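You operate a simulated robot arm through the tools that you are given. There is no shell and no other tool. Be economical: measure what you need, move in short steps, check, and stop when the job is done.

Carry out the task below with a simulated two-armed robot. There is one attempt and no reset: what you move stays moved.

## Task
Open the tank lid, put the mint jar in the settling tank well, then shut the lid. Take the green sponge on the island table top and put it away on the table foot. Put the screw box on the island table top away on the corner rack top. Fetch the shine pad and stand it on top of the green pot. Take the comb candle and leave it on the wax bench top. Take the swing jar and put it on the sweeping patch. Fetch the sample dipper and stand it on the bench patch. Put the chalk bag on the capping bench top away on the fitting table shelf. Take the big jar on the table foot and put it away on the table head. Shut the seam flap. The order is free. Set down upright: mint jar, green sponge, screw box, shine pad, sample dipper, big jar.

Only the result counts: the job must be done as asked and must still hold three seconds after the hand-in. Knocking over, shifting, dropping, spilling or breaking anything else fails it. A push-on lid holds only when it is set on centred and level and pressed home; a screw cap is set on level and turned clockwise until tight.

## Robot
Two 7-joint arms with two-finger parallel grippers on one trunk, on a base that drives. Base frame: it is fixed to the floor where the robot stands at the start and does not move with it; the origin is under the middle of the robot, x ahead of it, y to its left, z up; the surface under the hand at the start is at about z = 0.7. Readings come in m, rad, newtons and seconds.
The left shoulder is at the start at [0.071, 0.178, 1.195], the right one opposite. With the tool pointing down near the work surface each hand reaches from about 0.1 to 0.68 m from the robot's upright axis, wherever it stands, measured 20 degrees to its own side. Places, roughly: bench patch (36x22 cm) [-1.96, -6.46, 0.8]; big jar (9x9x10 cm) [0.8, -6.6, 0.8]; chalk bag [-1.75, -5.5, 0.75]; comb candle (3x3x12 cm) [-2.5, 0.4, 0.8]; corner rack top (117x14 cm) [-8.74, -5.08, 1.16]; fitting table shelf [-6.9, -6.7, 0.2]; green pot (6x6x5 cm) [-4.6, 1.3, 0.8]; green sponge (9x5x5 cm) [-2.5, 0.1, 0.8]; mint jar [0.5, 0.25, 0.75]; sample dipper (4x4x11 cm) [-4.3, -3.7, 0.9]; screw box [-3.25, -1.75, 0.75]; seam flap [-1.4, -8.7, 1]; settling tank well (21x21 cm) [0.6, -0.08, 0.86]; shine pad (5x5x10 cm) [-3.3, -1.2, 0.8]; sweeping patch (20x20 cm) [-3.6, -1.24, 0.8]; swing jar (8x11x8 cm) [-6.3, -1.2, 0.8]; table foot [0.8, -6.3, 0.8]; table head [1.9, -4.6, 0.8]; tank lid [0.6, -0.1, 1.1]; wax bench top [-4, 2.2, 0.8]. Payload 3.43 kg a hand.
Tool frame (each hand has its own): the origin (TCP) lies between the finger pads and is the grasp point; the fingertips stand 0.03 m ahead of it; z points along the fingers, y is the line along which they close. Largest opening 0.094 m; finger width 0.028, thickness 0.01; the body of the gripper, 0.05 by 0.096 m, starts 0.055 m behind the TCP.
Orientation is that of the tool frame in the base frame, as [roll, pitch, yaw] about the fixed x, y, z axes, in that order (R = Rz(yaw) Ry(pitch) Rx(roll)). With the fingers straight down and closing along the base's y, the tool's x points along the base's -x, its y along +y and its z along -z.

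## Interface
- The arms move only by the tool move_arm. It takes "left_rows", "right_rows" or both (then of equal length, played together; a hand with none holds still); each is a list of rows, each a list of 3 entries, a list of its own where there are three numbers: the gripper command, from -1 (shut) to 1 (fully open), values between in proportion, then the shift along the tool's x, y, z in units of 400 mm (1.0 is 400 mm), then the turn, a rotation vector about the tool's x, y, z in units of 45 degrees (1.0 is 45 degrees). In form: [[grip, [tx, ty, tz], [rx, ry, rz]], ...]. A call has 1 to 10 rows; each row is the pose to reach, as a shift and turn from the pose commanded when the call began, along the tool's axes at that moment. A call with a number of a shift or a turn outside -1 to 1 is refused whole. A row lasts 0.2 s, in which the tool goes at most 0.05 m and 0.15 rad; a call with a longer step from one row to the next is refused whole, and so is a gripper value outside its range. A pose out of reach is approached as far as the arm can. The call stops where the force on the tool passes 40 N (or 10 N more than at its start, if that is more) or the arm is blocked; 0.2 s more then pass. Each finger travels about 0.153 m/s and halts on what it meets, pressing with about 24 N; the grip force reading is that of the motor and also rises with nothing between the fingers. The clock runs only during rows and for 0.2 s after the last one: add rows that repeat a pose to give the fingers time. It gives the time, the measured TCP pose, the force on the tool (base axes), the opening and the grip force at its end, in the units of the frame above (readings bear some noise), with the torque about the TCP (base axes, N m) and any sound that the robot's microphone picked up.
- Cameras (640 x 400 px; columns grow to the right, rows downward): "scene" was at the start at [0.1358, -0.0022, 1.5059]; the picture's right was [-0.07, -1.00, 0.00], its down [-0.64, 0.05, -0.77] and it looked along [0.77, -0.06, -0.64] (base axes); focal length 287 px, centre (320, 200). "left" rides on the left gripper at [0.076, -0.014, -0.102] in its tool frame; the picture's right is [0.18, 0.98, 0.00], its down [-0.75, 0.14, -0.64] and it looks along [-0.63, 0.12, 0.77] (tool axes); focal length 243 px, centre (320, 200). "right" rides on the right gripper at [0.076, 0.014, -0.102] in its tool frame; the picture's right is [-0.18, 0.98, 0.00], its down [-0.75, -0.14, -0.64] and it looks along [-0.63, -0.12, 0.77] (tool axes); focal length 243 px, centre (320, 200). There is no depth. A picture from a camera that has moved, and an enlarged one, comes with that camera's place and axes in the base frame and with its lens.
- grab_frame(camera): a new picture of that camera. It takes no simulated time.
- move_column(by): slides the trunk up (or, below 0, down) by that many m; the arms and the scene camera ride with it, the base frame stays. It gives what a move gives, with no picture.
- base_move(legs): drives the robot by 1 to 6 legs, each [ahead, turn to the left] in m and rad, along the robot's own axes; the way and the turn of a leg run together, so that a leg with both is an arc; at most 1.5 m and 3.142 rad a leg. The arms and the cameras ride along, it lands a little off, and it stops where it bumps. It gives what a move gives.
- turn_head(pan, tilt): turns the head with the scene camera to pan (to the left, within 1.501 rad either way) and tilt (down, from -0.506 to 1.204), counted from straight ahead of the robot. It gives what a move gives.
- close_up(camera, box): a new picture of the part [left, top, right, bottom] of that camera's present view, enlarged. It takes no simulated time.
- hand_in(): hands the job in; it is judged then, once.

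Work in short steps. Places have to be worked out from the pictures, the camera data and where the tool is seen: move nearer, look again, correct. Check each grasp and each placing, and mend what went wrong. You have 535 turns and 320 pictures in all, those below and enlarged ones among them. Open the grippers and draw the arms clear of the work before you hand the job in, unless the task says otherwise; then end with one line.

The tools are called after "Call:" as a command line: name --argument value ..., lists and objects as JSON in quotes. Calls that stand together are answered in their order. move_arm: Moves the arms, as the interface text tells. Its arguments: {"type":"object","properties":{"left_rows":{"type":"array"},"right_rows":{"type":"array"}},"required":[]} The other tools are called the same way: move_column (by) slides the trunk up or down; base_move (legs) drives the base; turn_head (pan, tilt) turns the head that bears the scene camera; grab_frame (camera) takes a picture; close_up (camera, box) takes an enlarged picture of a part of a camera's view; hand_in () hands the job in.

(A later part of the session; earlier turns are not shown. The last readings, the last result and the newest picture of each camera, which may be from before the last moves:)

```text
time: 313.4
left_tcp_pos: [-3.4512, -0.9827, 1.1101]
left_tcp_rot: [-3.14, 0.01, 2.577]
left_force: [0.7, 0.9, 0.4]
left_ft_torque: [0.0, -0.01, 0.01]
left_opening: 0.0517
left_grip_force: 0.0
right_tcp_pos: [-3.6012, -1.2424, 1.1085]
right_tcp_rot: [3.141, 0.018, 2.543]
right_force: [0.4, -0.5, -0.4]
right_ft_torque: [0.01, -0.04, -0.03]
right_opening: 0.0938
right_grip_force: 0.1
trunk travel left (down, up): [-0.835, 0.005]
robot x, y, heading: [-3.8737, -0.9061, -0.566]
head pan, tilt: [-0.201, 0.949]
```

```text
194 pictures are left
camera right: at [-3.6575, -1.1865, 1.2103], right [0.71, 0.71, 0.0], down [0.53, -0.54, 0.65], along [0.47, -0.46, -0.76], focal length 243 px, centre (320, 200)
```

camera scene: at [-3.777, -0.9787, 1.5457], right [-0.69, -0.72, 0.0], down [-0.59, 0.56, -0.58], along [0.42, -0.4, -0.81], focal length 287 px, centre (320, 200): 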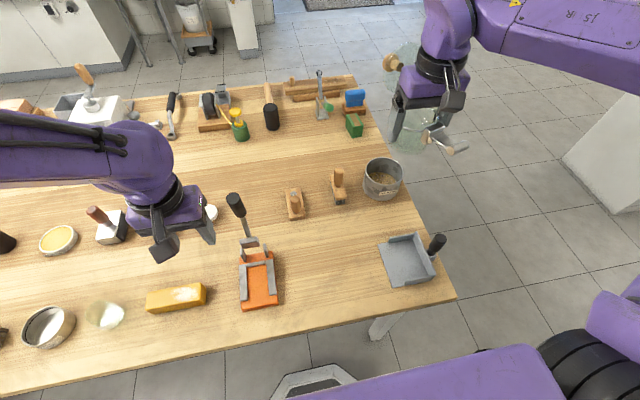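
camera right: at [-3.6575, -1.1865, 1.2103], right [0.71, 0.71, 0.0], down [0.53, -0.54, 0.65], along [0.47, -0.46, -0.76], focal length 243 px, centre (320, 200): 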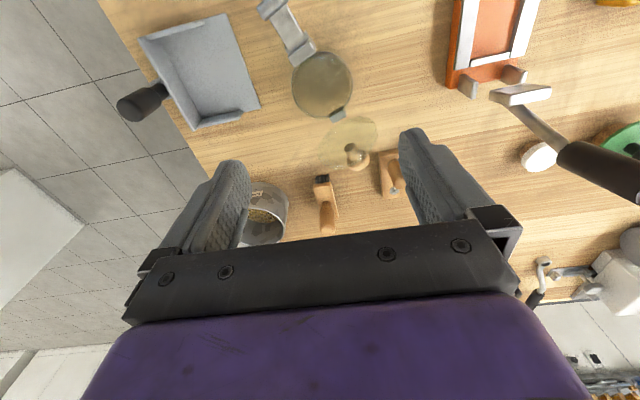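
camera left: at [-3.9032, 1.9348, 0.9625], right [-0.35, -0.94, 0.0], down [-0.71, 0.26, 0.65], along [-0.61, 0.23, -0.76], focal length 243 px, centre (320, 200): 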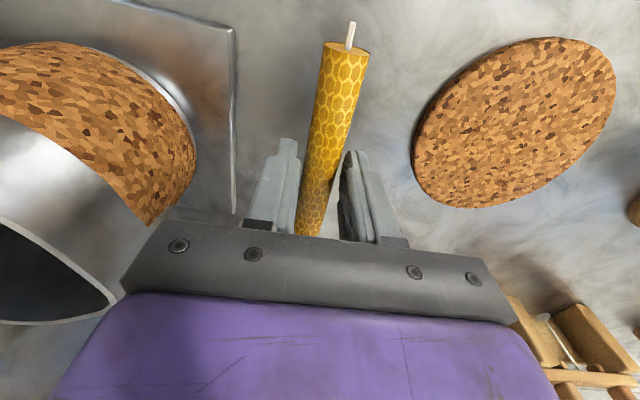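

The swing jar stands on the patch. Next the green sponge with the left hand: back off, move along the aisle, and turn the left hand 90°.

Call:
move_arm --right_rows '[[0, [0, 0, -0.1], [0, 0, 0]], [0, [0.08, 0, -0.17], [0, 0, 0]], [0, [0.16, 0, -0.24], [0, 0, 0]]]'

Call:
base_move --legs '[[-0.5, 0], [0, 1.571], [1.45, 0], [0, -1.571], [0.12, 0]]'

Call:
move_arm --left_rows '[[1, [0, 0, -0.05], [0, 0, -0.18]], [1, [0, 0, -0.1], [0, 0, -0.36]], [1, [0, 0, -0.1], [0, 0, -0.54]], [1, [0, 0, -0.1], [0, 0, -0.72]], [1, [0, 0, -0.1], [0, 0, -0.9]], [1, [0, 0, -0.1], [0, 0, -1]]]'

Call:
move_arm --left_rows '[[1, [0, 0, 0], [0, 0, -0.18]], [1, [0, 0, 0], [0, 0, -0.36]], [1, [0, 0, 0], [0, 0, -0.54]], [1, [0, 0, 0], [0, 0, -0.72]], [1, [0, 0, 0], [0, 0, -0.9]], [1, [0, 0, 0], [0, 0, -1]]]'

Call:
turn_head --pan 0.0 --tilt 0.8

Call:
grab_frame --camera "scene"

```text
time: 314.2
left_tcp_pos: [-3.4523, -0.982, 1.1106]
left_tcp_rot: [-3.139, 0.01, 2.577]
left_force: [-0.1, -0.4, 0.2]
left_ft_torque: [-0.03, 0.03, 0.0]
left_opening: 0.0516
left_grip_force: 0.0
right_tcp_pos: [-3.6557, -1.2066, 1.2043]
right_tcp_rot: [3.141, 0.018, 2.543]
right_force: [0.3, -0.2, 0.8]
right_ft_torque: [-0.05, 0.0, 0.01]
right_opening: 0.0472
right_grip_force: 0.1
trunk travel left (down, up): [-0.835, 0.005]
robot x, y, heading: [-3.8723, -0.9057, -0.563]
head pan, tilt: [-0.201, 0.949]
```

```text
time: 332.6
left_tcp_pos: [-2.9943, 0.4564, 1.1108]
left_tcp_rot: [-3.14, 0.012, 2.563]
left_force: [-0.3, -0.3, 0.6]
left_ft_torque: [0.01, -0.04, 0.0]
left_opening: 0.052
left_grip_force: 0.1
right_tcp_pos: [-3.1977, 0.2374, 1.2044]
right_tcp_rot: [3.14, 0.018, 2.527]
right_force: [0.3, 0.7, 0.3]
right_ft_torque: [-0.01, -0.04, -0.02]
right_opening: 0.0468
right_grip_force: 0.0
trunk travel left (down, up): [-0.835, 0.005]
robot x, y, heading: [-3.4126, 0.5412, -0.579]
head pan, tilt: [-0.201, 0.949]
```

```text
time: 334.0
left_tcp_pos: [-2.9911, 0.4572, 1.1502]
left_tcp_rot: [-3.135, 0.004, -2.934]
left_force: [1.0, 0.3, 0.7]
left_ft_torque: [-0.03, 0.03, -0.01]
left_opening: 0.0936
left_grip_force: 0.1
right_tcp_pos: [-3.1959, 0.236, 1.2046]
right_tcp_rot: [3.141, 0.018, 2.53]
right_force: [0.2, 0.6, 0.1]
right_ft_torque: [-0.02, 0.0, 0.0]
right_opening: 0.0468
right_grip_force: 0.1
trunk travel left (down, up): [-0.835, 0.005]
robot x, y, heading: [-3.4102, 0.5435, -0.58]
head pan, tilt: [-0.201, 0.949]
```

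```text
time: 335.4
left_tcp_pos: [-2.9929, 0.4568, 1.1507]
left_tcp_rot: [-3.13, -0.001, -2.147]
left_force: [0.1, 0.4, 0.6]
left_ft_torque: [-0.01, 0.01, 0.0]
left_opening: 0.0939
left_grip_force: 0.1
right_tcp_pos: [-3.1962, 0.2351, 1.2053]
right_tcp_rot: [3.141, 0.017, 2.529]
right_force: [-0.1, 0.1, -0.6]
right_ft_torque: [-0.01, 0.0, 0.03]
right_opening: 0.0469
right_grip_force: 0.0
trunk travel left (down, up): [-0.835, 0.005]
robot x, y, heading: [-3.4108, 0.5428, -0.579]
head pan, tilt: [-0.201, 0.949]
```

```text
time: 336.1
left_tcp_pos: [-2.9924, 0.4565, 1.1488]
left_tcp_rot: [-3.13, -0.002, -2.152]
left_force: [-0.1, 0.6, -0.3]
left_ft_torque: [0.02, 0.02, 0.0]
left_opening: 0.0939
left_grip_force: 0.1
right_tcp_pos: [-3.1966, 0.2363, 1.2032]
right_tcp_rot: [-3.141, 0.017, 2.529]
right_force: [0.0, 0.6, 0.2]
right_ft_torque: [0.01, -0.02, -0.02]
right_opening: 0.0468
right_grip_force: 0.0
trunk travel left (down, up): [-0.835, 0.005]
robot x, y, heading: [-3.4115, 0.5446, -0.577]
head pan, tilt: [0.0, 0.799]
```

```text
193 pictures are left
camera scene: at [-3.3022, 0.4732, 1.5573], right [-0.55, -0.84, 0.0], down [-0.6, 0.39, -0.7], along [0.58, -0.38, -0.72], focal length 287 px, centre (320, 200)
```

scene: 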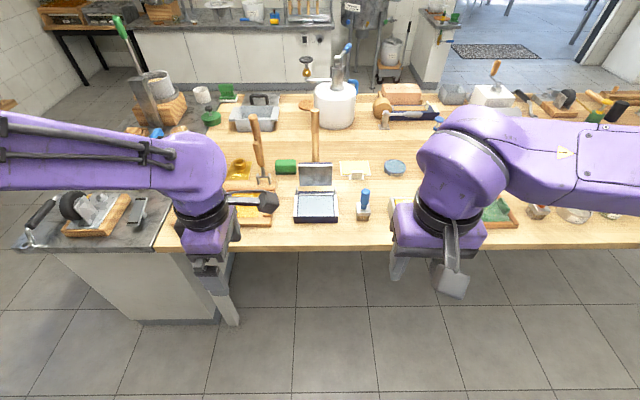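

I drive in 0.41 m; the left hand is turned and clear above the tools.

Call:
base_move --legs '[[0.41, 0.015]]'

Call:
grab_frame --camera "scene"

```text
time: 338.7
left_tcp_pos: [-2.6424, 0.2462, 1.1502]
left_tcp_rot: [-3.131, -0.004, -2.127]
left_force: [-0.8, 0.6, 0.5]
left_ft_torque: [0.02, -0.01, 0.0]
left_opening: 0.0939
left_grip_force: 0.1
right_tcp_pos: [-2.8419, 0.0206, 1.2044]
right_tcp_rot: [3.141, 0.019, 2.552]
right_force: [0.0, -0.1, -0.7]
right_ft_torque: [0.0, 0.0, 0.0]
right_opening: 0.047
right_grip_force: 0.1
trunk travel left (down, up): [-0.835, 0.005]
robot x, y, heading: [-3.0627, 0.3203, -0.556]
head pan, tilt: [0.0, 0.799]
```

```text
192 pictures are left
camera scene: at [-2.9533, 0.2549, 1.5575], right [-0.53, -0.85, 0.0], down [-0.61, 0.38, -0.7], along [0.59, -0.37, -0.72], focal length 287 px, centre (320, 200)
```

scene: 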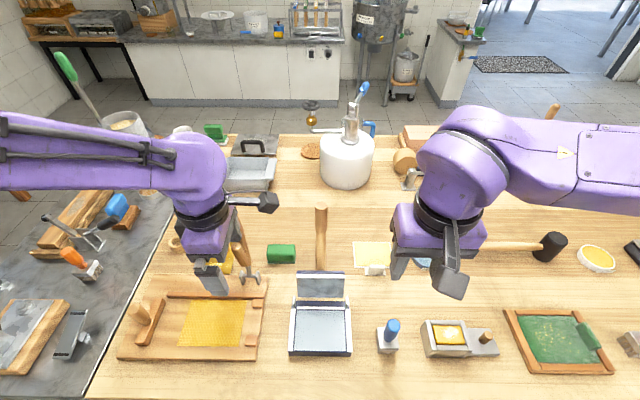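

Sponge at (-2.483,0.098); an upright stick is 11 cm to its right, so I grip 2 cm left of its centre to keep the camera clear. Moving above it.

Call:
move_arm --left_rows '[[0.6, [0.01, -0.11, 0], [0, 0, 0]], [0.6, [0.02, -0.22, 0], [0, 0, 0]], [0.6, [0.035, -0.33, 0], [0, 0, 0]], [0.6, [0.045, -0.44, 0], [0, 0, 0]], [0.6, [0.056, -0.535, 0], [0, 0, 0]], [0.6, [0.056, -0.535, 0.08], [0, 0, 0]]]'

Call:
grab_frame --camera "left"

Call:
close_up --camera "scene" --box '[180, 150, 400, 320]'

```text
time: 340.1
left_tcp_pos: [-2.4708, 0.1115, 1.1178]
left_tcp_rot: [-3.131, -0.002, -2.128]
left_force: [-0.4, -0.5, -0.6]
left_ft_torque: [0.0, 0.02, -0.02]
left_opening: 0.0751
left_grip_force: 0.0
right_tcp_pos: [-2.8401, 0.0201, 1.204]
right_tcp_rot: [3.141, 0.019, 2.552]
right_force: [0.4, -0.2, -0.4]
right_ft_torque: [0.02, -0.01, -0.02]
right_opening: 0.0471
right_grip_force: 0.0
trunk travel left (down, up): [-0.835, 0.005]
robot x, y, heading: [-3.0645, 0.3185, -0.558]
head pan, tilt: [0.0, 0.799]
```

```text
191 pictures are left
camera left: at [-2.4989, 0.0399, 1.2214], right [-0.93, 0.36, -0.01], down [0.27, 0.72, 0.64], along [0.24, 0.59, -0.77], focal length 243 px, centre (320, 200)
```

left: 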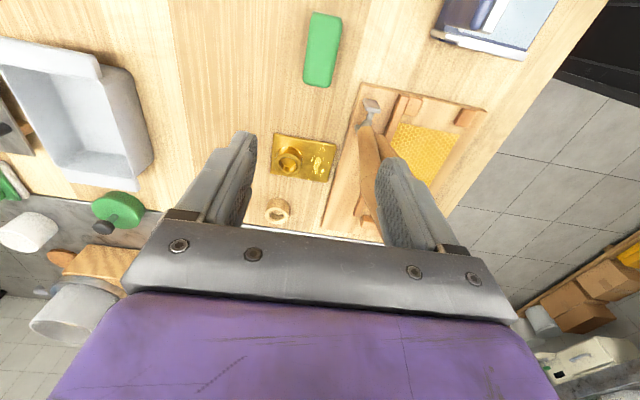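

```text
2.35 times, centred on (290, 235) of scene
camera zoom: at [-2.9516, 0.2541, 1.5573], right [-0.53, -0.85, 0.0], down [-0.61, 0.38, -0.7], along [0.59, -0.37, -0.72], focal length 676 px, centre (391, 118)
```

zoom: 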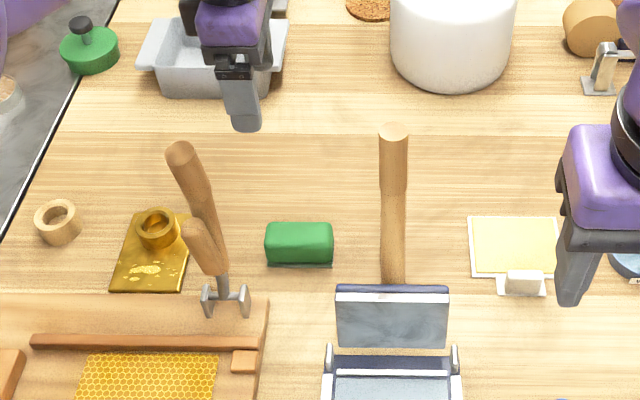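

The grip location is as planned; the fork and stick clear the hand by 2–4 cm. I descend and close.

Call:
move_arm --left_rows '[[0.6, [0, 0, 0.11], [0, 0, 0]], [0.6, [0, 0, 0.22], [0, 0, 0]], [0.6, [0, 0, 0.33], [0, 0, 0]], [0.6, [0, 0, 0.44], [0, 0, 0]], [0.6, [0, 0, 0.55], [0, 0, 0]], [0.6, [0, 0, 0.63], [0, 0, 0]], [0.6, [0, 0, 0.69], [0, 0, 0]], [0, [0, 0, 0.69], [0, 0, 0]], [-0.6, [0, 0, 0.69], [0, 0, 0]], [-1, [0, 0, 0.69], [0, 0, 0]]]'

Call:
grab_frame --camera "left"

```text
time: 342.3
left_tcp_pos: [-2.4706, 0.1109, 0.8459]
left_tcp_rot: [-3.132, 0.0, -2.128]
left_force: [0.4, 0.0, 2.0]
left_ft_torque: [-0.03, -0.04, -0.01]
left_opening: 0.0454
left_grip_force: 23.9
right_tcp_pos: [-2.8418, 0.0189, 1.2038]
right_tcp_rot: [3.14, 0.019, 2.551]
right_force: [1.1, -0.2, -0.3]
right_ft_torque: [0.02, -0.01, -0.01]
right_opening: 0.047
right_grip_force: 0.0
trunk travel left (down, up): [-0.835, 0.005]
robot x, y, heading: [-3.061, 0.3181, -0.558]
head pan, tilt: [0.0, 0.799]
```

```text
189 pictures are left
camera left: at [-2.4989, 0.0394, 0.9477], right [-0.93, 0.36, -0.01], down [0.27, 0.72, 0.64], along [0.24, 0.59, -0.77], focal length 243 px, centre (320, 200)
```

left: 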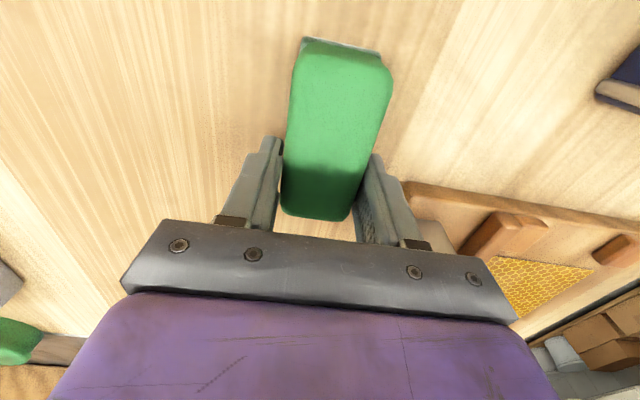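

Sponge gripped. I lift it straight up and back off from the island.

Call:
move_arm --left_rows '[[-1, [0, 0, -0.1], [0, 0, 0]], [-1, [0, 0, -0.21], [0, 0, 0]], [-1, [0, 0, -0.32], [0, 0, 0]], [-1, [0, 0, -0.43], [0, 0, 0]], [-1, [0, 0, -0.54], [0, 0, 0]], [-1, [0, 0, -0.65], [0, 0, 0]], [-1, [0, 0, -0.76], [0, 0, 0]], [-1, [0, 0.0, -0.84], [0, 0, 0]]]'

Call:
base_move --legs '[[-0.5, 0], [0, -1.571], [1.3, 0], [1.25, 0]]'

Call:
turn_head --pan 0.6 --tilt 0.5

Call:
grab_frame --camera "scene"

```text
time: 344.1
left_tcp_pos: [-2.472, 0.1153, 1.1796]
left_tcp_rot: [-3.132, -0.004, -2.124]
left_force: [0.4, -0.1, -1.4]
left_ft_torque: [0.0, -0.01, 0.0]
left_opening: 0.0453
left_grip_force: 24.3
right_tcp_pos: [-2.8411, 0.0184, 1.2048]
right_tcp_rot: [3.14, 0.018, 2.552]
right_force: [0.0, 0.3, 0.6]
right_ft_torque: [0.01, 0.0, 0.02]
right_opening: 0.0468
right_grip_force: 0.0
trunk travel left (down, up): [-0.835, 0.005]
robot x, y, heading: [-3.0653, 0.3219, -0.556]
head pan, tilt: [0.0, 0.799]
```

```text
time: 362.8
left_tcp_pos: [-5.0379, -2.163, 1.1794]
left_tcp_rot: [-3.131, -0.002, 2.574]
left_force: [0.3, -0.3, 0.3]
left_ft_torque: [0.01, -0.04, 0.03]
left_opening: 0.0453
left_grip_force: 23.7
right_tcp_pos: [-5.1288, -1.7923, 1.2039]
right_tcp_rot: [-3.141, 0.018, 0.97]
right_force: [0.3, -0.4, 0.0]
right_ft_torque: [0.02, -0.01, -0.01]
right_opening: 0.0473
right_grip_force: 0.0
trunk travel left (down, up): [-0.835, 0.005]
robot x, y, heading: [-4.8241, -1.576, -2.137]
head pan, tilt: [0.0, 0.799]
```

```text
time: 363.8
left_tcp_pos: [-5.0384, -2.1639, 1.1794]
left_tcp_rot: [-3.13, -0.001, 2.574]
left_force: [0.3, -0.2, 0.4]
left_ft_torque: [0.02, 0.0, 0.0]
left_opening: 0.0453
left_grip_force: 24.1
right_tcp_pos: [-5.1277, -1.7934, 1.2048]
right_tcp_rot: [3.141, 0.017, 0.969]
right_force: [-0.5, -0.1, 0.2]
right_ft_torque: [-0.02, 0.03, 0.01]
right_opening: 0.047
right_grip_force: 0.0
trunk travel left (down, up): [-0.835, 0.005]
robot x, y, heading: [-4.8265, -1.5737, -2.14]
head pan, tilt: [0.6, 0.499]
```

```text
188 pictures are left
camera scene: at [-4.8496, -1.7053, 1.5833], right [-1.0, -0.03, 0.0], down [-0.02, 0.48, -0.88], along [0.03, -0.88, -0.48], focal length 287 px, centre (320, 200)
```

scene: 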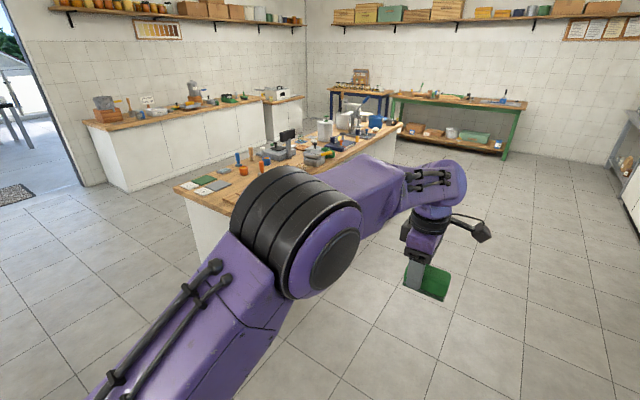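

Now to the island's short end for the screw box: turn toward it and drive round.

Call:
base_move --legs '[[0, 1.581], [1.24, 0], [0, 1.571]]'

Call:
turn_head --pan -0.1 --tilt 0.7

Call:
grab_frame --camera "scene"

```text
time: 377.7
left_tcp_pos: [-3.5793, -1.5948, 1.1793]
left_tcp_rot: [-3.131, -0.002, -0.531]
left_force: [-0.1, 0.2, 0.5]
left_ft_torque: [0.01, 0.03, 0.01]
left_opening: 0.0457
left_grip_force: 24.2
right_tcp_pos: [-3.4762, -1.961, 1.2044]
right_tcp_rot: [3.139, 0.018, -2.139]
right_force: [0.0, -0.1, 0.4]
right_ft_torque: [0.01, -0.04, 0.01]
right_opening: 0.0471
right_grip_force: 0.1
trunk travel left (down, up): [-0.835, 0.005]
robot x, y, heading: [-3.7751, -2.1947, 1.035]
head pan, tilt: [0.6, 0.499]
```

```text
time: 378.7
left_tcp_pos: [-3.5778, -1.5949, 1.179]
left_tcp_rot: [-3.132, -0.003, -0.534]
left_force: [-0.6, 0.4, -0.1]
left_ft_torque: [0.0, -0.02, -0.02]
left_opening: 0.0455
left_grip_force: 24.4
right_tcp_pos: [-3.4756, -1.9617, 1.2054]
right_tcp_rot: [3.139, 0.017, -2.139]
right_force: [-0.5, 0.2, -0.2]
right_ft_torque: [0.0, 0.0, -0.02]
right_opening: 0.047
right_grip_force: 0.0
trunk travel left (down, up): [-0.835, 0.005]
robot x, y, heading: [-3.7695, -2.1863, 1.038]
head pan, tilt: [-0.099, 0.7]
```

```text
187 pictures are left
camera scene: at [-3.6962, -2.0759, 1.5656], right [0.81, -0.59, 0.0], down [-0.38, -0.52, -0.77], along [0.45, 0.62, -0.64], focal length 287 px, centre (320, 200)
```

scene: 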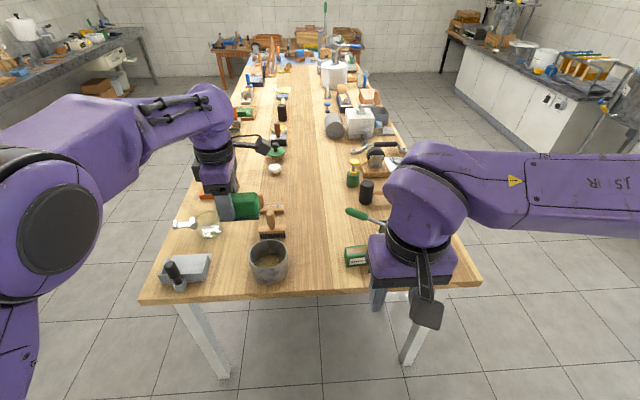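

Call:
close_up --camera "scene" --box '[310, 190, 430, 300]'

```text
3.64 times, centred on (370, 245) of scene
camera zoom: at [-3.6962, -2.0759, 1.5656], right [0.81, -0.59, 0.0], down [-0.38, -0.52, -0.77], along [0.45, 0.62, -0.64], focal length 1045 px, centre (138, 36)
```

zoom: 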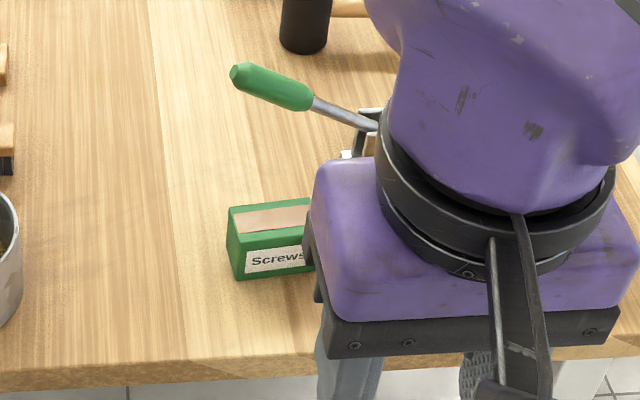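

I drive 0.33 m to the table end and look with the right wrist camera.

Call:
base_move --legs '[[0.33, -0.02]]'

Call:
grab_frame --camera "right"

Call:
turn_head --pan -0.2 --tilt 0.95

Call:
grab_frame --camera "scene"

```text
time: 380.9
left_tcp_pos: [-3.4029, -1.3191, 1.1807]
left_tcp_rot: [-3.13, -0.002, -0.55]
left_force: [0.6, -0.4, 0.6]
left_ft_torque: [0.02, 0.03, -0.03]
left_opening: 0.0453
left_grip_force: 23.9
right_tcp_pos: [-3.3051, -1.6874, 1.2044]
right_tcp_rot: [3.139, 0.02, -2.155]
right_force: [-0.1, -0.1, 0.8]
right_ft_torque: [0.02, 0.0, -0.05]
right_opening: 0.0473
right_grip_force: 0.1
trunk travel left (down, up): [-0.835, 0.005]
robot x, y, heading: [-3.6038, -1.9106, 1.017]
head pan, tilt: [-0.099, 0.7]
```

```text
185 pictures are left
camera right: at [-3.3604, -1.7455, 1.3068], right [-0.72, 0.7, 0.0], down [0.53, 0.54, 0.66], along [0.45, 0.47, -0.75], focal length 243 px, centre (320, 200)
```

right: 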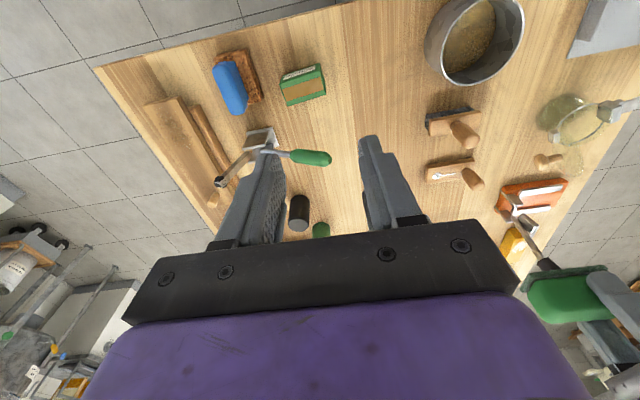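

```text
time: 381.7
left_tcp_pos: [-3.4007, -1.3176, 1.1796]
left_tcp_rot: [-3.131, -0.002, -0.552]
left_force: [-0.9, 0.5, -0.6]
left_ft_torque: [0.01, 0.01, 0.03]
left_opening: 0.0455
left_grip_force: 24.0
right_tcp_pos: [-3.3035, -1.6853, 1.2036]
right_tcp_rot: [-3.141, 0.016, -2.154]
right_force: [0.1, 0.8, -0.1]
right_ft_torque: [-0.02, 0.02, 0.0]
right_opening: 0.047
right_grip_force: 0.0
trunk travel left (down, up): [-0.835, 0.005]
robot x, y, heading: [-3.6038, -1.9075, 1.021]
head pan, tilt: [-0.201, 0.949]
```

```text
184 pictures are left
camera scene: at [-3.5273, -1.8107, 1.5457], right [0.73, -0.68, 0.0], down [-0.55, -0.6, -0.58], along [0.4, 0.43, -0.81], focal length 287 px, centre (320, 200)
```

scene: 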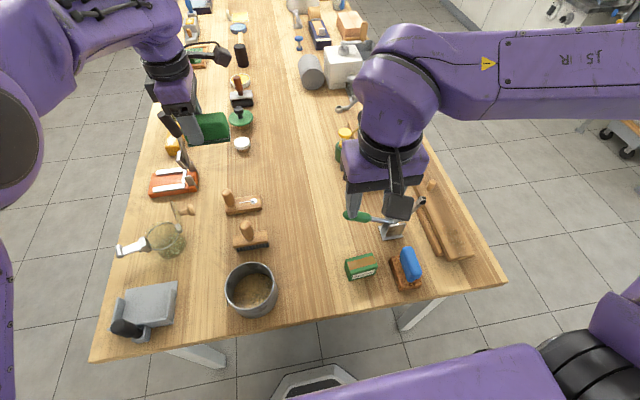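

Call:
close_up --camera "right" --box '[200, 30, 360, 130]'

```text
4.00 times, centred on (280, 80) of right
camera zoom: at [-3.359, -1.7433, 1.3061], right [-0.72, 0.7, 0.0], down [0.53, 0.54, 0.65], along [0.45, 0.47, -0.76], focal length 970 px, centre (480, 680)
```

zoom: 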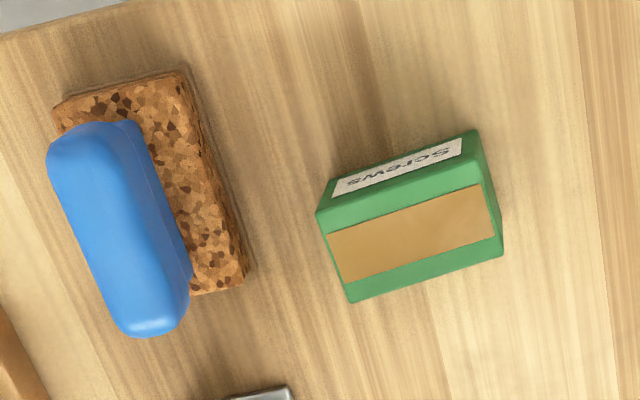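

The screw box is ~7.6×4 cm with its short side along my forward direction, centred ≈(-3.247,-1.668). I rotate the right hand 90° clockwise above it.

Call:
move_arm --right_rows '[[0.4, [-0.03, -0.02, 0], [0, 0, 0.18]], [0.5, [-0.06, -0.05, 0], [0, 0, 0.36]], [0.6, [-0.09, -0.07, 0], [0, 0, 0.54]], [0.6, [-0.114, -0.094, 0], [0, 0, 0.72]], [0.6, [-0.114, -0.094, 0], [0, 0, 0.9]], [0.6, [-0.114, -0.094, 0], [0, 0, 1]]]'

Call:
move_arm --right_rows '[[0.6, [0, 0, 0.05], [0, 0, 0.18]], [0.6, [0, 0, 0.1], [0, 0, 0.36]], [0.6, [0, 0, 0.15], [0, 0, 0.54]], [0.6, [0, 0, 0.2], [0, 0, 0.72]], [0.6, [0, 0, 0.25], [0, 0, 0.9]], [0.6, [0, 0, 0.3], [0, 0, 1]]]'

Call:
grab_frame --camera "right"

```text
time: 383.1
left_tcp_pos: [-3.4016, -1.3183, 1.1798]
left_tcp_rot: [-3.131, -0.002, -0.55]
left_force: [-0.2, 0.2, -0.8]
left_ft_torque: [0.0, -0.01, -0.05]
left_opening: 0.0452
left_grip_force: 23.7
right_tcp_pos: [-3.2468, -1.6686, 1.2058]
right_tcp_rot: [3.129, 0.012, -2.943]
right_force: [-0.4, 0.3, 0.3]
right_ft_torque: [0.0, -0.01, -0.04]
right_opening: 0.0753
right_grip_force: 0.1
trunk travel left (down, up): [-0.835, 0.005]
robot x, y, heading: [-3.607, -1.9119, 1.02]
head pan, tilt: [-0.201, 0.949]
```

```text
time: 384.5
left_tcp_pos: [-3.4015, -1.3168, 1.1799]
left_tcp_rot: [-3.131, -0.001, -0.549]
left_force: [0.2, 0.3, -0.5]
left_ft_torque: [0.03, 0.03, 0.03]
left_opening: 0.0457
left_grip_force: 24.0
right_tcp_pos: [-3.2493, -1.6677, 1.0834]
right_tcp_rot: [3.124, -0.001, 2.557]
right_force: [0.2, 0.3, 0.1]
right_ft_torque: [0.0, 0.02, 0.02]
right_opening: 0.075
right_grip_force: 0.0
trunk travel left (down, up): [-0.835, 0.005]
robot x, y, heading: [-3.6031, -1.9099, 1.018]
head pan, tilt: [-0.201, 0.949]
```

```text
182 pictures are left
camera right: at [-3.3042, -1.6153, 1.1876], right [0.7, 0.72, 0.02], down [0.54, -0.54, 0.64], along [0.47, -0.44, -0.77], focal length 243 px, centre (320, 200)
```

right: 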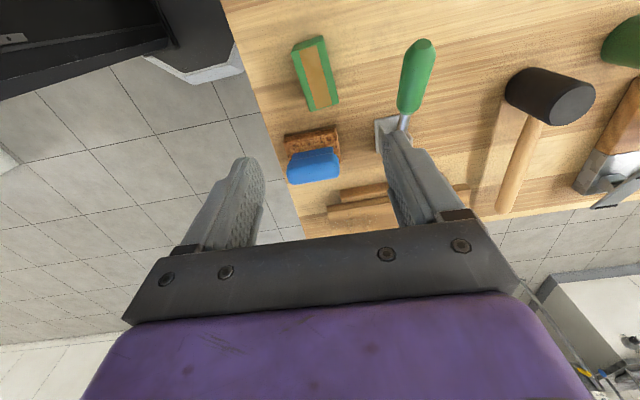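

Aligned. I descend to z≈0.845 and close.

Call:
move_arm --right_rows '[[0.6, [0.006, -0.01, 0.11], [0, 0, 0]], [0.6, [0.006, -0.01, 0.22], [0, 0, 0]], [0.6, [0.006, -0.01, 0.33], [0, 0, 0]], [0.6, [0.006, -0.01, 0.44], [0, 0, 0]], [0.6, [0.006, -0.01, 0.53], [0, 0, 0]], [0.6, [0.006, -0.01, 0.595], [0, 0, 0]], [0, [0.006, -0.01, 0.595], [0, 0, 0]], [-0.6, [0.006, -0.01, 0.595], [0, 0, 0]], [-1, [0.006, -0.01, 0.595], [0, 0, 0]], [-1, [0.006, -0.01, 0.595], [0, 0, 0]]]'

Call:
grab_frame --camera "right"

```text
time: 386.7
left_tcp_pos: [-3.4023, -1.3168, 1.1795]
left_tcp_rot: [-3.131, -0.001, -0.549]
left_force: [0.8, -1.0, -1.0]
left_ft_torque: [0.02, 0.0, -0.01]
left_opening: 0.0455
left_grip_force: 24.5
right_tcp_pos: [-3.2478, -1.6656, 0.8473]
right_tcp_rot: [3.124, 0.0, 2.558]
right_force: [1.0, -0.1, -0.3]
right_ft_torque: [0.01, -0.01, -0.01]
right_opening: 0.046
right_grip_force: 23.8
trunk travel left (down, up): [-0.835, 0.005]
robot x, y, heading: [-3.6047, -1.9113, 1.021]
head pan, tilt: [-0.201, 0.949]
```

```text
181 pictures are left
camera right: at [-3.3055, -1.6141, 0.9509], right [0.7, 0.72, 0.02], down [0.55, -0.54, 0.64], along [0.47, -0.43, -0.77], focal length 243 px, centre (320, 200)
```

right: 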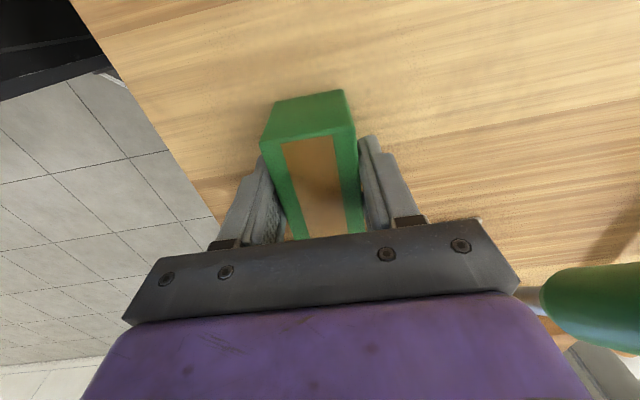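

Screw box gripped. I lift it and draw it in, back away, and drive down the aisle toward the corner rack.

Call:
move_arm --right_rows '[[-1, [0, 0, -0.1], [0, 0, 0]], [-1, [0, 0, -0.21], [0, 0, 0]], [-1, [0, 0, -0.32], [0, 0, 0]], [-1, [0, 0, -0.43], [0, 0, 0]], [-1, [0, 0, -0.54], [0, 0, 0]], [-1, [0, 0, -0.65], [0, 0, 0]], [-1, [0, 0, -0.76], [0, 0, 0]], [-1, [0, 0, -0.87], [0, 0, 0]]]'

Call:
base_move --legs '[[-0.5, 0], [0, 2.82], [1.3, 0]]'

Call:
turn_head --pan 0.0 --tilt 0.25

Call:
grab_frame --camera "scene"

```text
time: 388.5
left_tcp_pos: [-3.4024, -1.3174, 1.1794]
left_tcp_rot: [-3.132, -0.002, -0.552]
left_force: [0.5, 1.0, -0.9]
left_ft_torque: [0.02, -0.01, 0.05]
left_opening: 0.0452
left_grip_force: 23.8
right_tcp_pos: [-3.2529, -1.6681, 1.193]
right_tcp_rot: [3.126, 0.001, 2.56]
right_force: [-0.5, 0.0, -1.2]
right_ft_torque: [0.01, -0.01, 0.0]
right_opening: 0.0457
right_grip_force: 23.8
trunk travel left (down, up): [-0.835, 0.005]
robot x, y, heading: [-3.6054, -1.9117, 1.022]
head pan, tilt: [-0.201, 0.949]
```

```text
time: 401.6
left_tcp_pos: [-4.8092, -3.2849, 1.1813]
left_tcp_rot: [-3.129, -0.019, 2.289]
left_force: [2.2, -2.0, -0.1]
left_ft_torque: [0.2, 0.16, -0.02]
left_opening: 0.0454
left_grip_force: 23.4
right_tcp_pos: [-4.8463, -2.9039, 1.1951]
right_tcp_rot: [3.12, 0.02, -0.891]
right_force: [0.1, -1.0, -0.4]
right_ft_torque: [0.02, 0.02, -0.01]
right_opening: 0.0457
right_grip_force: 24.0
trunk travel left (down, up): [-0.835, 0.005]
robot x, y, heading: [-4.4636, -2.7564, -2.278]
head pan, tilt: [-0.201, 0.949]
stopped in leg 3: the robot was blocked; the commanded pose is now the measured one
```

```text
time: 402.7
left_tcp_pos: [-4.8185, -3.2777, 1.1816]
left_tcp_rot: [-3.13, -0.008, 2.286]
left_force: [-0.8, -1.2, -0.1]
left_ft_torque: [-0.03, 0.01, -0.01]
left_opening: 0.0454
left_grip_force: 24.6
right_tcp_pos: [-4.8555, -2.8978, 1.1923]
right_tcp_rot: [3.124, 0.008, -0.892]
right_force: [0.8, -0.3, -0.8]
right_ft_torque: [0.0, 0.0, -0.02]
right_opening: 0.0458
right_grip_force: 23.5
trunk travel left (down, up): [-0.835, 0.005]
robot x, y, heading: [-4.4626, -2.7565, -2.272]
head pan, tilt: [0.0, 0.25]
```

```text
180 pictures are left
camera scene: at [-4.5565, -2.8632, 1.6064], right [-0.76, 0.65, 0.0], down [0.16, 0.19, -0.97], along [-0.63, -0.74, -0.25], focal length 287 px, centre (320, 200)
```

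scene: 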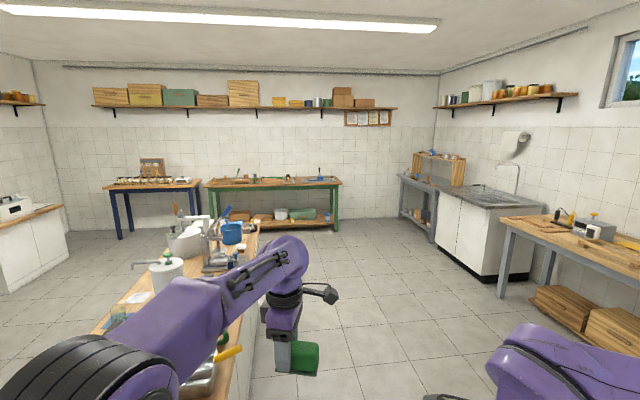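

The base bumped the neighbouring bench's end (fixed cabinet). I back off, move out into the aisle, then drive along it toward the corner rack (wooden rack on the gray corner table).

Call:
base_move --legs '[[-0.3, 0], [0, -1.43], [0.75, 0], [0, 1.571], [1.4, 0], [1.3, 0]]'

Call:
grab_frame --camera "scene"

```text
time: 428.5
left_tcp_pos: [-6.561, -4.9941, 1.1822]
left_tcp_rot: [-3.131, -0.007, 2.457]
left_force: [-0.1, -0.7, -1.0]
left_ft_torque: [0.0, -0.01, 0.03]
left_opening: 0.0452
left_grip_force: 24.2
right_tcp_pos: [-6.6617, -4.6256, 1.1933]
right_tcp_rot: [3.123, 0.008, -0.723]
right_force: [0.1, 0.4, -0.7]
right_ft_torque: [0.02, 0.02, 0.0]
right_opening: 0.0458
right_grip_force: 23.5
trunk travel left (down, up): [-0.835, 0.005]
robot x, y, heading: [-6.2958, -4.4193, -2.108]
head pan, tilt: [0.0, 0.25]
```

```text
179 pictures are left
camera scene: at [-6.3715, -4.5414, 1.6065], right [-0.86, 0.51, 0.0], down [0.13, 0.21, -0.97], along [-0.49, -0.83, -0.25], focal length 287 px, centre (320, 200)
```

scene: 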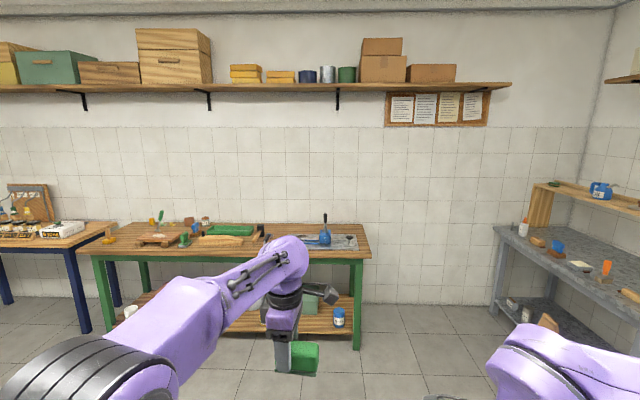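

The rack's top is the wooden shelf at the back of the gray table at right; its near part seems free. I drive to stand before it, facing the window wall.

Call:
base_move --legs '[[0, -0.35], [0.85, 0], [0.8, 0], [0, -1.24]]'

Call:
turn_head --pan -0.1 --tilt 0.4

Call:
grab_frame --camera "scene"

```text
time: 441.1
left_tcp_pos: [-8.1336, -5.21, 1.181]
left_tcp_rot: [-3.131, -0.007, 0.872]
left_force: [0.2, -0.4, -0.1]
left_ft_torque: [0.02, -0.04, -0.02]
left_opening: 0.0456
left_grip_force: 23.8
right_tcp_pos: [-7.7655, -5.1149, 1.1925]
right_tcp_rot: [3.124, 0.01, -2.306]
right_force: [0.9, -0.2, -0.9]
right_ft_torque: [0.0, -0.02, 0.03]
right_opening: 0.0456
right_grip_force: 24.4
trunk travel left (down, up): [-0.835, 0.005]
robot x, y, heading: [-7.5653, -5.4778, 2.593]
head pan, tilt: [0.0, 0.25]
```

```text
time: 441.8
left_tcp_pos: [-8.1351, -5.2092, 1.1817]
left_tcp_rot: [-3.131, -0.007, 0.873]
left_force: [0.5, -0.7, 0.6]
left_ft_torque: [-0.03, 0.02, -0.03]
left_opening: 0.0455
left_grip_force: 23.7
right_tcp_pos: [-7.7648, -5.1133, 1.1916]
right_tcp_rot: [3.124, 0.007, -2.306]
right_force: [0.5, -0.6, -1.5]
right_ft_torque: [0.01, 0.02, -0.01]
right_opening: 0.0457
right_grip_force: 23.4
trunk travel left (down, up): [-0.835, 0.005]
robot x, y, heading: [-7.5661, -5.4797, 2.592]
head pan, tilt: [-0.099, 0.4]
```

```text
178 pictures are left
camera scene: at [-7.6812, -5.3945, 1.5925], right [0.6, 0.8, 0.0], down [0.31, -0.23, -0.92], along [-0.74, 0.55, -0.39], focal length 287 px, centre (320, 200)
```

scene: 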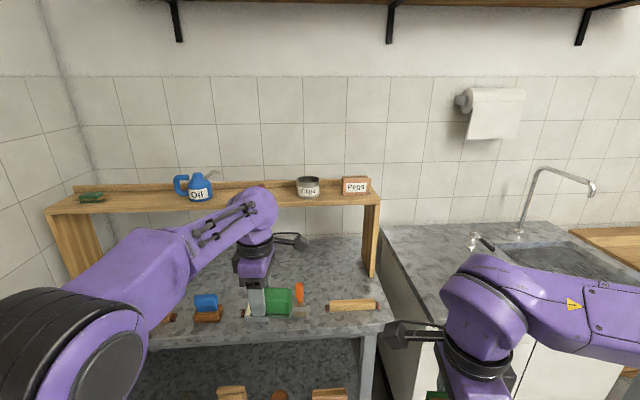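

The rack top has a free gap between the oil can and the cup pot. I raise and align the box, then arc in slightly left.

Call:
move_arm --right_rows '[[-1, [0, 0, -0.06], [0, 0, -0.12]], [-1, [0, 0, -0.13], [0, 0, -0.226]], [-1, [0, 0, -0.2], [0, 0, -0.226]]]'

Call:
base_move --legs '[[0.27, 0.5], [0.27, -0.5]]'

Call:
turn_head --pan 0.0 --tilt 0.5

Call:
grab_frame --camera "scene"

```text
time: 442.6
left_tcp_pos: [-8.1335, -5.2102, 1.1816]
left_tcp_rot: [-3.131, -0.007, 0.873]
left_force: [0.0, 0.1, -0.4]
left_ft_torque: [-0.01, -0.01, -0.01]
left_opening: 0.0454
left_grip_force: 24.2
right_tcp_pos: [-7.7633, -5.1149, 1.2734]
right_tcp_rot: [3.126, 0.011, -2.129]
right_force: [-0.4, -0.5, -0.4]
right_ft_torque: [0.0, -0.02, 0.02]
right_opening: 0.0456
right_grip_force: 24.2
trunk travel left (down, up): [-0.835, 0.005]
robot x, y, heading: [-7.5668, -5.4789, 2.592]
head pan, tilt: [-0.099, 0.4]
```

```text
time: 445.8
left_tcp_pos: [-8.6253, -5.1055, 1.1788]
left_tcp_rot: [3.122, 0.015, 0.922]
left_force: [0.6, -0.9, 0.8]
left_ft_torque: [0.0, -0.02, 0.0]
left_opening: 0.0456
left_grip_force: 24.1
right_tcp_pos: [-8.2637, -4.9818, 1.2717]
right_tcp_rot: [3.13, 0.011, -2.073]
right_force: [0.1, 0.8, -1.0]
right_ft_torque: [-0.03, -0.02, 0.0]
right_opening: 0.0459
right_grip_force: 24.4
trunk travel left (down, up): [-0.835, 0.005]
robot x, y, heading: [-8.0431, -5.3419, 2.645]
head pan, tilt: [-0.099, 0.4]
stopped in leg 2: the force on the tool passed its limit at 168 N (the readings are from after the stop); the commanded pose is now the measured one
```

```text
time: 446.5
left_tcp_pos: [-8.6272, -5.1056, 1.1804]
left_tcp_rot: [3.121, 0.013, 0.922]
left_force: [-0.3, -0.6, -1.2]
left_ft_torque: [-0.03, 0.01, 0.0]
left_opening: 0.0454
left_grip_force: 23.9
right_tcp_pos: [-8.2627, -4.9824, 1.2724]
right_tcp_rot: [3.129, 0.009, -2.075]
right_force: [0.0, -0.8, -0.9]
right_ft_torque: [-0.01, 0.01, 0.02]
right_opening: 0.0456
right_grip_force: 24.0
trunk travel left (down, up): [-0.835, 0.005]
robot x, y, heading: [-8.0435, -5.3376, 2.65]
head pan, tilt: [0.0, 0.499]
```

```text
177 pictures are left
camera scene: at [-8.1688, -5.2676, 1.5833], right [0.47, 0.88, 0.0], down [0.42, -0.23, -0.88], along [-0.77, 0.41, -0.48], focal length 287 px, centre (320, 200)
```

scene: 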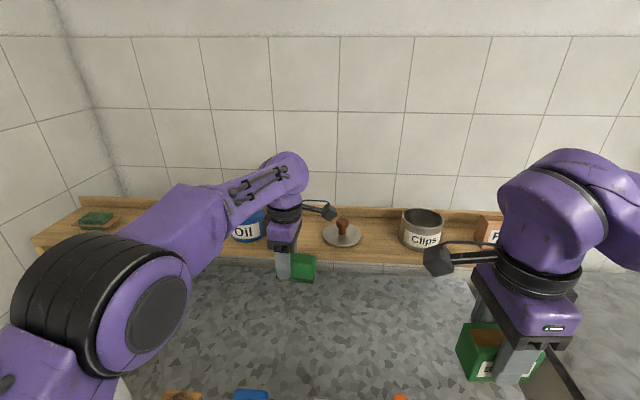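

The left hand's sponge bumped the rack's front edge. I back off and retract the left hand, then inspect.

Call:
base_move --legs '[[-0.2, 0]]'

Call:
move_arm --left_rows '[[-1, [0, 0.08, -0.05], [0, 0, 0]], [-1, [0, 0.18, -0.1], [0, 0, 0]], [-1, [0, 0.28, -0.15], [0, 0, 0]], [-1, [0, 0.38, -0.2], [0, 0, 0]], [-1, [0, 0.48, -0.22], [0, 0, 0]], [-1, [0, 0.58, -0.22], [0, 0, 0]]]'

Call:
grab_frame --camera "scene"

Call:
grab_frame --camera "left"

```text
time: 448.1
left_tcp_pos: [-8.4463, -5.1997, 1.1781]
left_tcp_rot: [3.12, 0.014, 0.917]
left_force: [0.0, 0.8, 0.4]
left_ft_torque: [0.0, 0.0, 0.0]
left_opening: 0.0452
left_grip_force: 23.9
right_tcp_pos: [-8.0838, -5.0763, 1.2701]
right_tcp_rot: [3.131, 0.01, -2.078]
right_force: [-0.4, -1.5, -1.4]
right_ft_torque: [-0.02, -0.02, 0.03]
right_opening: 0.0458
right_grip_force: 24.5
trunk travel left (down, up): [-0.835, 0.005]
robot x, y, heading: [-7.864, -5.438, 2.647]
head pan, tilt: [0.0, 0.499]
```

```text
time: 449.5
left_tcp_pos: [-8.2569, -5.3439, 1.271]
left_tcp_rot: [3.126, 0.012, 0.919]
left_force: [-0.9, -0.3, -0.2]
left_ft_torque: [0.0, 0.0, -0.02]
left_opening: 0.0454
left_grip_force: 23.9
right_tcp_pos: [-8.0828, -5.0814, 1.2728]
right_tcp_rot: [3.13, 0.012, -2.078]
right_force: [-0.1, -0.3, -0.5]
right_ft_torque: [0.04, 0.01, 0.02]
right_opening: 0.0457
right_grip_force: 23.7
trunk travel left (down, up): [-0.835, 0.005]
robot x, y, heading: [-7.8624, -5.4376, 2.645]
head pan, tilt: [0.0, 0.499]
```

```text
176 pictures are left
camera scene: at [-7.9884, -5.3689, 1.5834], right [0.47, 0.88, 0.0], down [0.42, -0.22, -0.88], along [-0.77, 0.42, -0.48], focal length 287 px, centre (320, 200)
```

scene: 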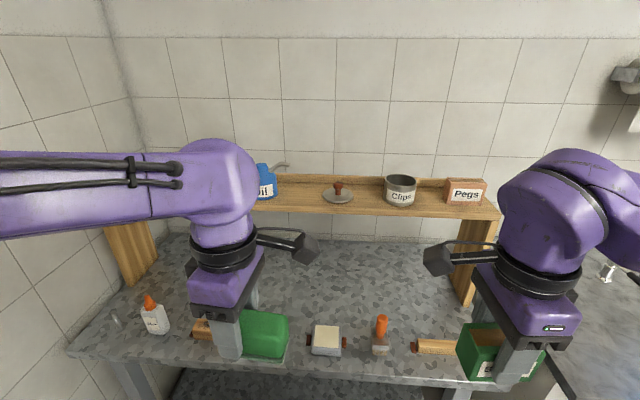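

```text
175 pictures are left
camera left: at [-8.2226, -5.2735, 1.3738], right [0.89, -0.45, 0.01], down [-0.35, -0.67, 0.65], along [-0.29, -0.59, -0.76], focal length 243 px, centre (320, 200)
```

left: 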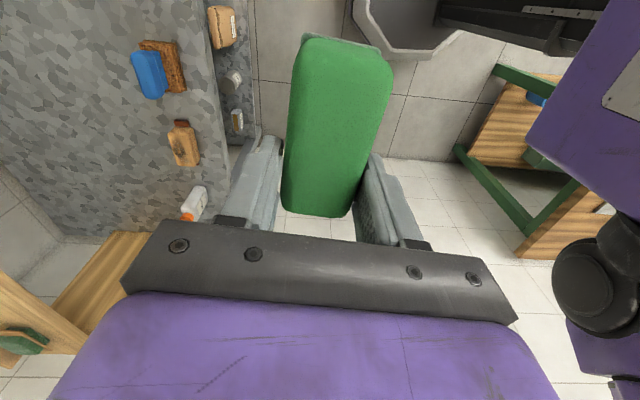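

Everything on the rack stands; the sponge is still held. The free gap is between oil can and the knobbed lid (l-centre ≈ 14 cm wide). I reposition the base 15 cm left and closer.

Call:
base_move --legs '[[0, 0.443], [0.31, 0], [0, -0.505]]'

Call:
grab_frame --camera "scene"

```text
time: 454.3
left_tcp_pos: [-8.5636, -5.3025, 1.2716]
left_tcp_rot: [3.122, 0.015, 0.864]
left_force: [0.3, -0.5, 0.0]
left_ft_torque: [0.03, -0.02, -0.02]
left_opening: 0.0456
left_grip_force: 24.5
right_tcp_pos: [-8.373, -5.0513, 1.2717]
right_tcp_rot: [3.129, 0.009, -2.135]
right_force: [1.2, 0.0, -0.7]
right_ft_torque: [0.03, 0.0, 0.02]
right_opening: 0.0455
right_grip_force: 23.9
trunk travel left (down, up): [-0.835, 0.005]
robot x, y, heading: [-8.1735, -5.42, 2.591]
head pan, tilt: [0.0, 0.499]
```

```text
174 pictures are left
camera scene: at [-8.2954, -5.3416, 1.5832], right [0.52, 0.85, 0.0], down [0.41, -0.25, -0.88], along [-0.75, 0.46, -0.48], focal length 287 px, centre (320, 200)
```

scene: 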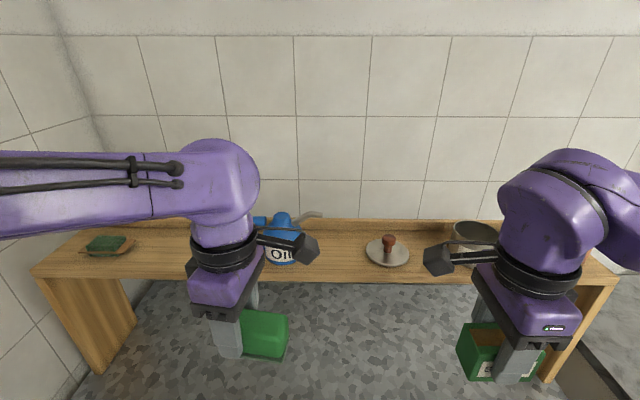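

I move the left hand back out of the way, then shift the box left first, then forward over the gap.

Call:
move_arm --left_rows '[[-1, [-0.04, 0.1, 0], [0, 0, 0]], [-1, [-0.08, 0.2, 0], [0, 0, 0]], [-1, [-0.12, 0.25, 0.0], [0, 0, 0]], [-1, [-0.12, 0.25, 0.0], [0, 0, 0]]]'

Call:
move_arm --right_rows '[[-1, [0.11, 0, -0.02], [0, 0, 0]], [-1, [0.22, 0.02, -0.03], [0, 0, 0]], [-1, [0.33, 0.05, -0.03], [0, 0, 0]], [-1, [0.42, 0.12, -0.03], [0, 0, 0]], [-1, [0.4535, 0.23, -0.03], [0, 0, 0]], [-1, [0.4535, 0.35, -0.03], [0, 0, 0]], [-1, [0.4535, 0.47, -0.03], [0, 0, 0]]]'

Call:
grab_frame --camera "scene"

```text
time: 455.3
left_tcp_pos: [-8.5273, -5.3927, 1.2691]
left_tcp_rot: [3.12, 0.014, 0.86]
left_force: [-0.1, 0.2, -0.1]
left_ft_torque: [0.01, -0.01, -0.05]
left_opening: 0.0453
left_grip_force: 23.2
left hand out of reach, approached as far as the arm can: row 3, 4
right_tcp_pos: [-8.3717, -5.0499, 1.271]
right_tcp_rot: [3.131, 0.01, -2.134]
right_force: [0.6, 0.1, -0.4]
right_ft_torque: [-0.01, 0.02, -0.01]
right_opening: 0.0459
right_grip_force: 23.9
trunk travel left (down, up): [-0.835, 0.005]
robot x, y, heading: [-8.1762, -5.4148, 2.588]
head pan, tilt: [0.0, 0.499]
```

```text
time: 456.9
left_tcp_pos: [-8.5297, -5.3953, 1.2683]
left_tcp_rot: [3.121, 0.012, 0.86]
left_force: [-0.4, 0.7, 0.4]
left_ft_torque: [-0.02, -0.06, -0.01]
left_opening: 0.0457
left_grip_force: 23.7
right_tcp_pos: [-8.6306, -5.1027, 1.2835]
right_tcp_rot: [3.132, 0.011, -2.133]
right_force: [-1.4, 0.5, -0.1]
right_ft_torque: [0.01, 0.01, 0.03]
right_opening: 0.0459
right_grip_force: 24.5
trunk travel left (down, up): [-0.835, 0.005]
robot x, y, heading: [-8.1728, -5.4162, 2.593]
head pan, tilt: [0.0, 0.499]
```

```text
173 pictures are left
camera scene: at [-8.2977, -5.3414, 1.583], right [0.52, 0.85, 0.0], down [0.41, -0.25, -0.88], along [-0.75, 0.46, -0.48], focal length 287 px, centre (320, 200)
```

scene: 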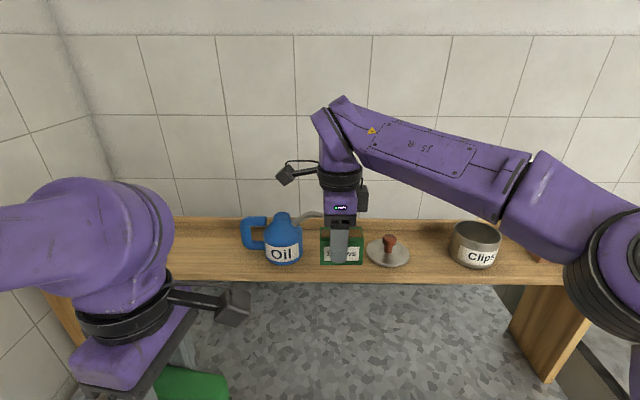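

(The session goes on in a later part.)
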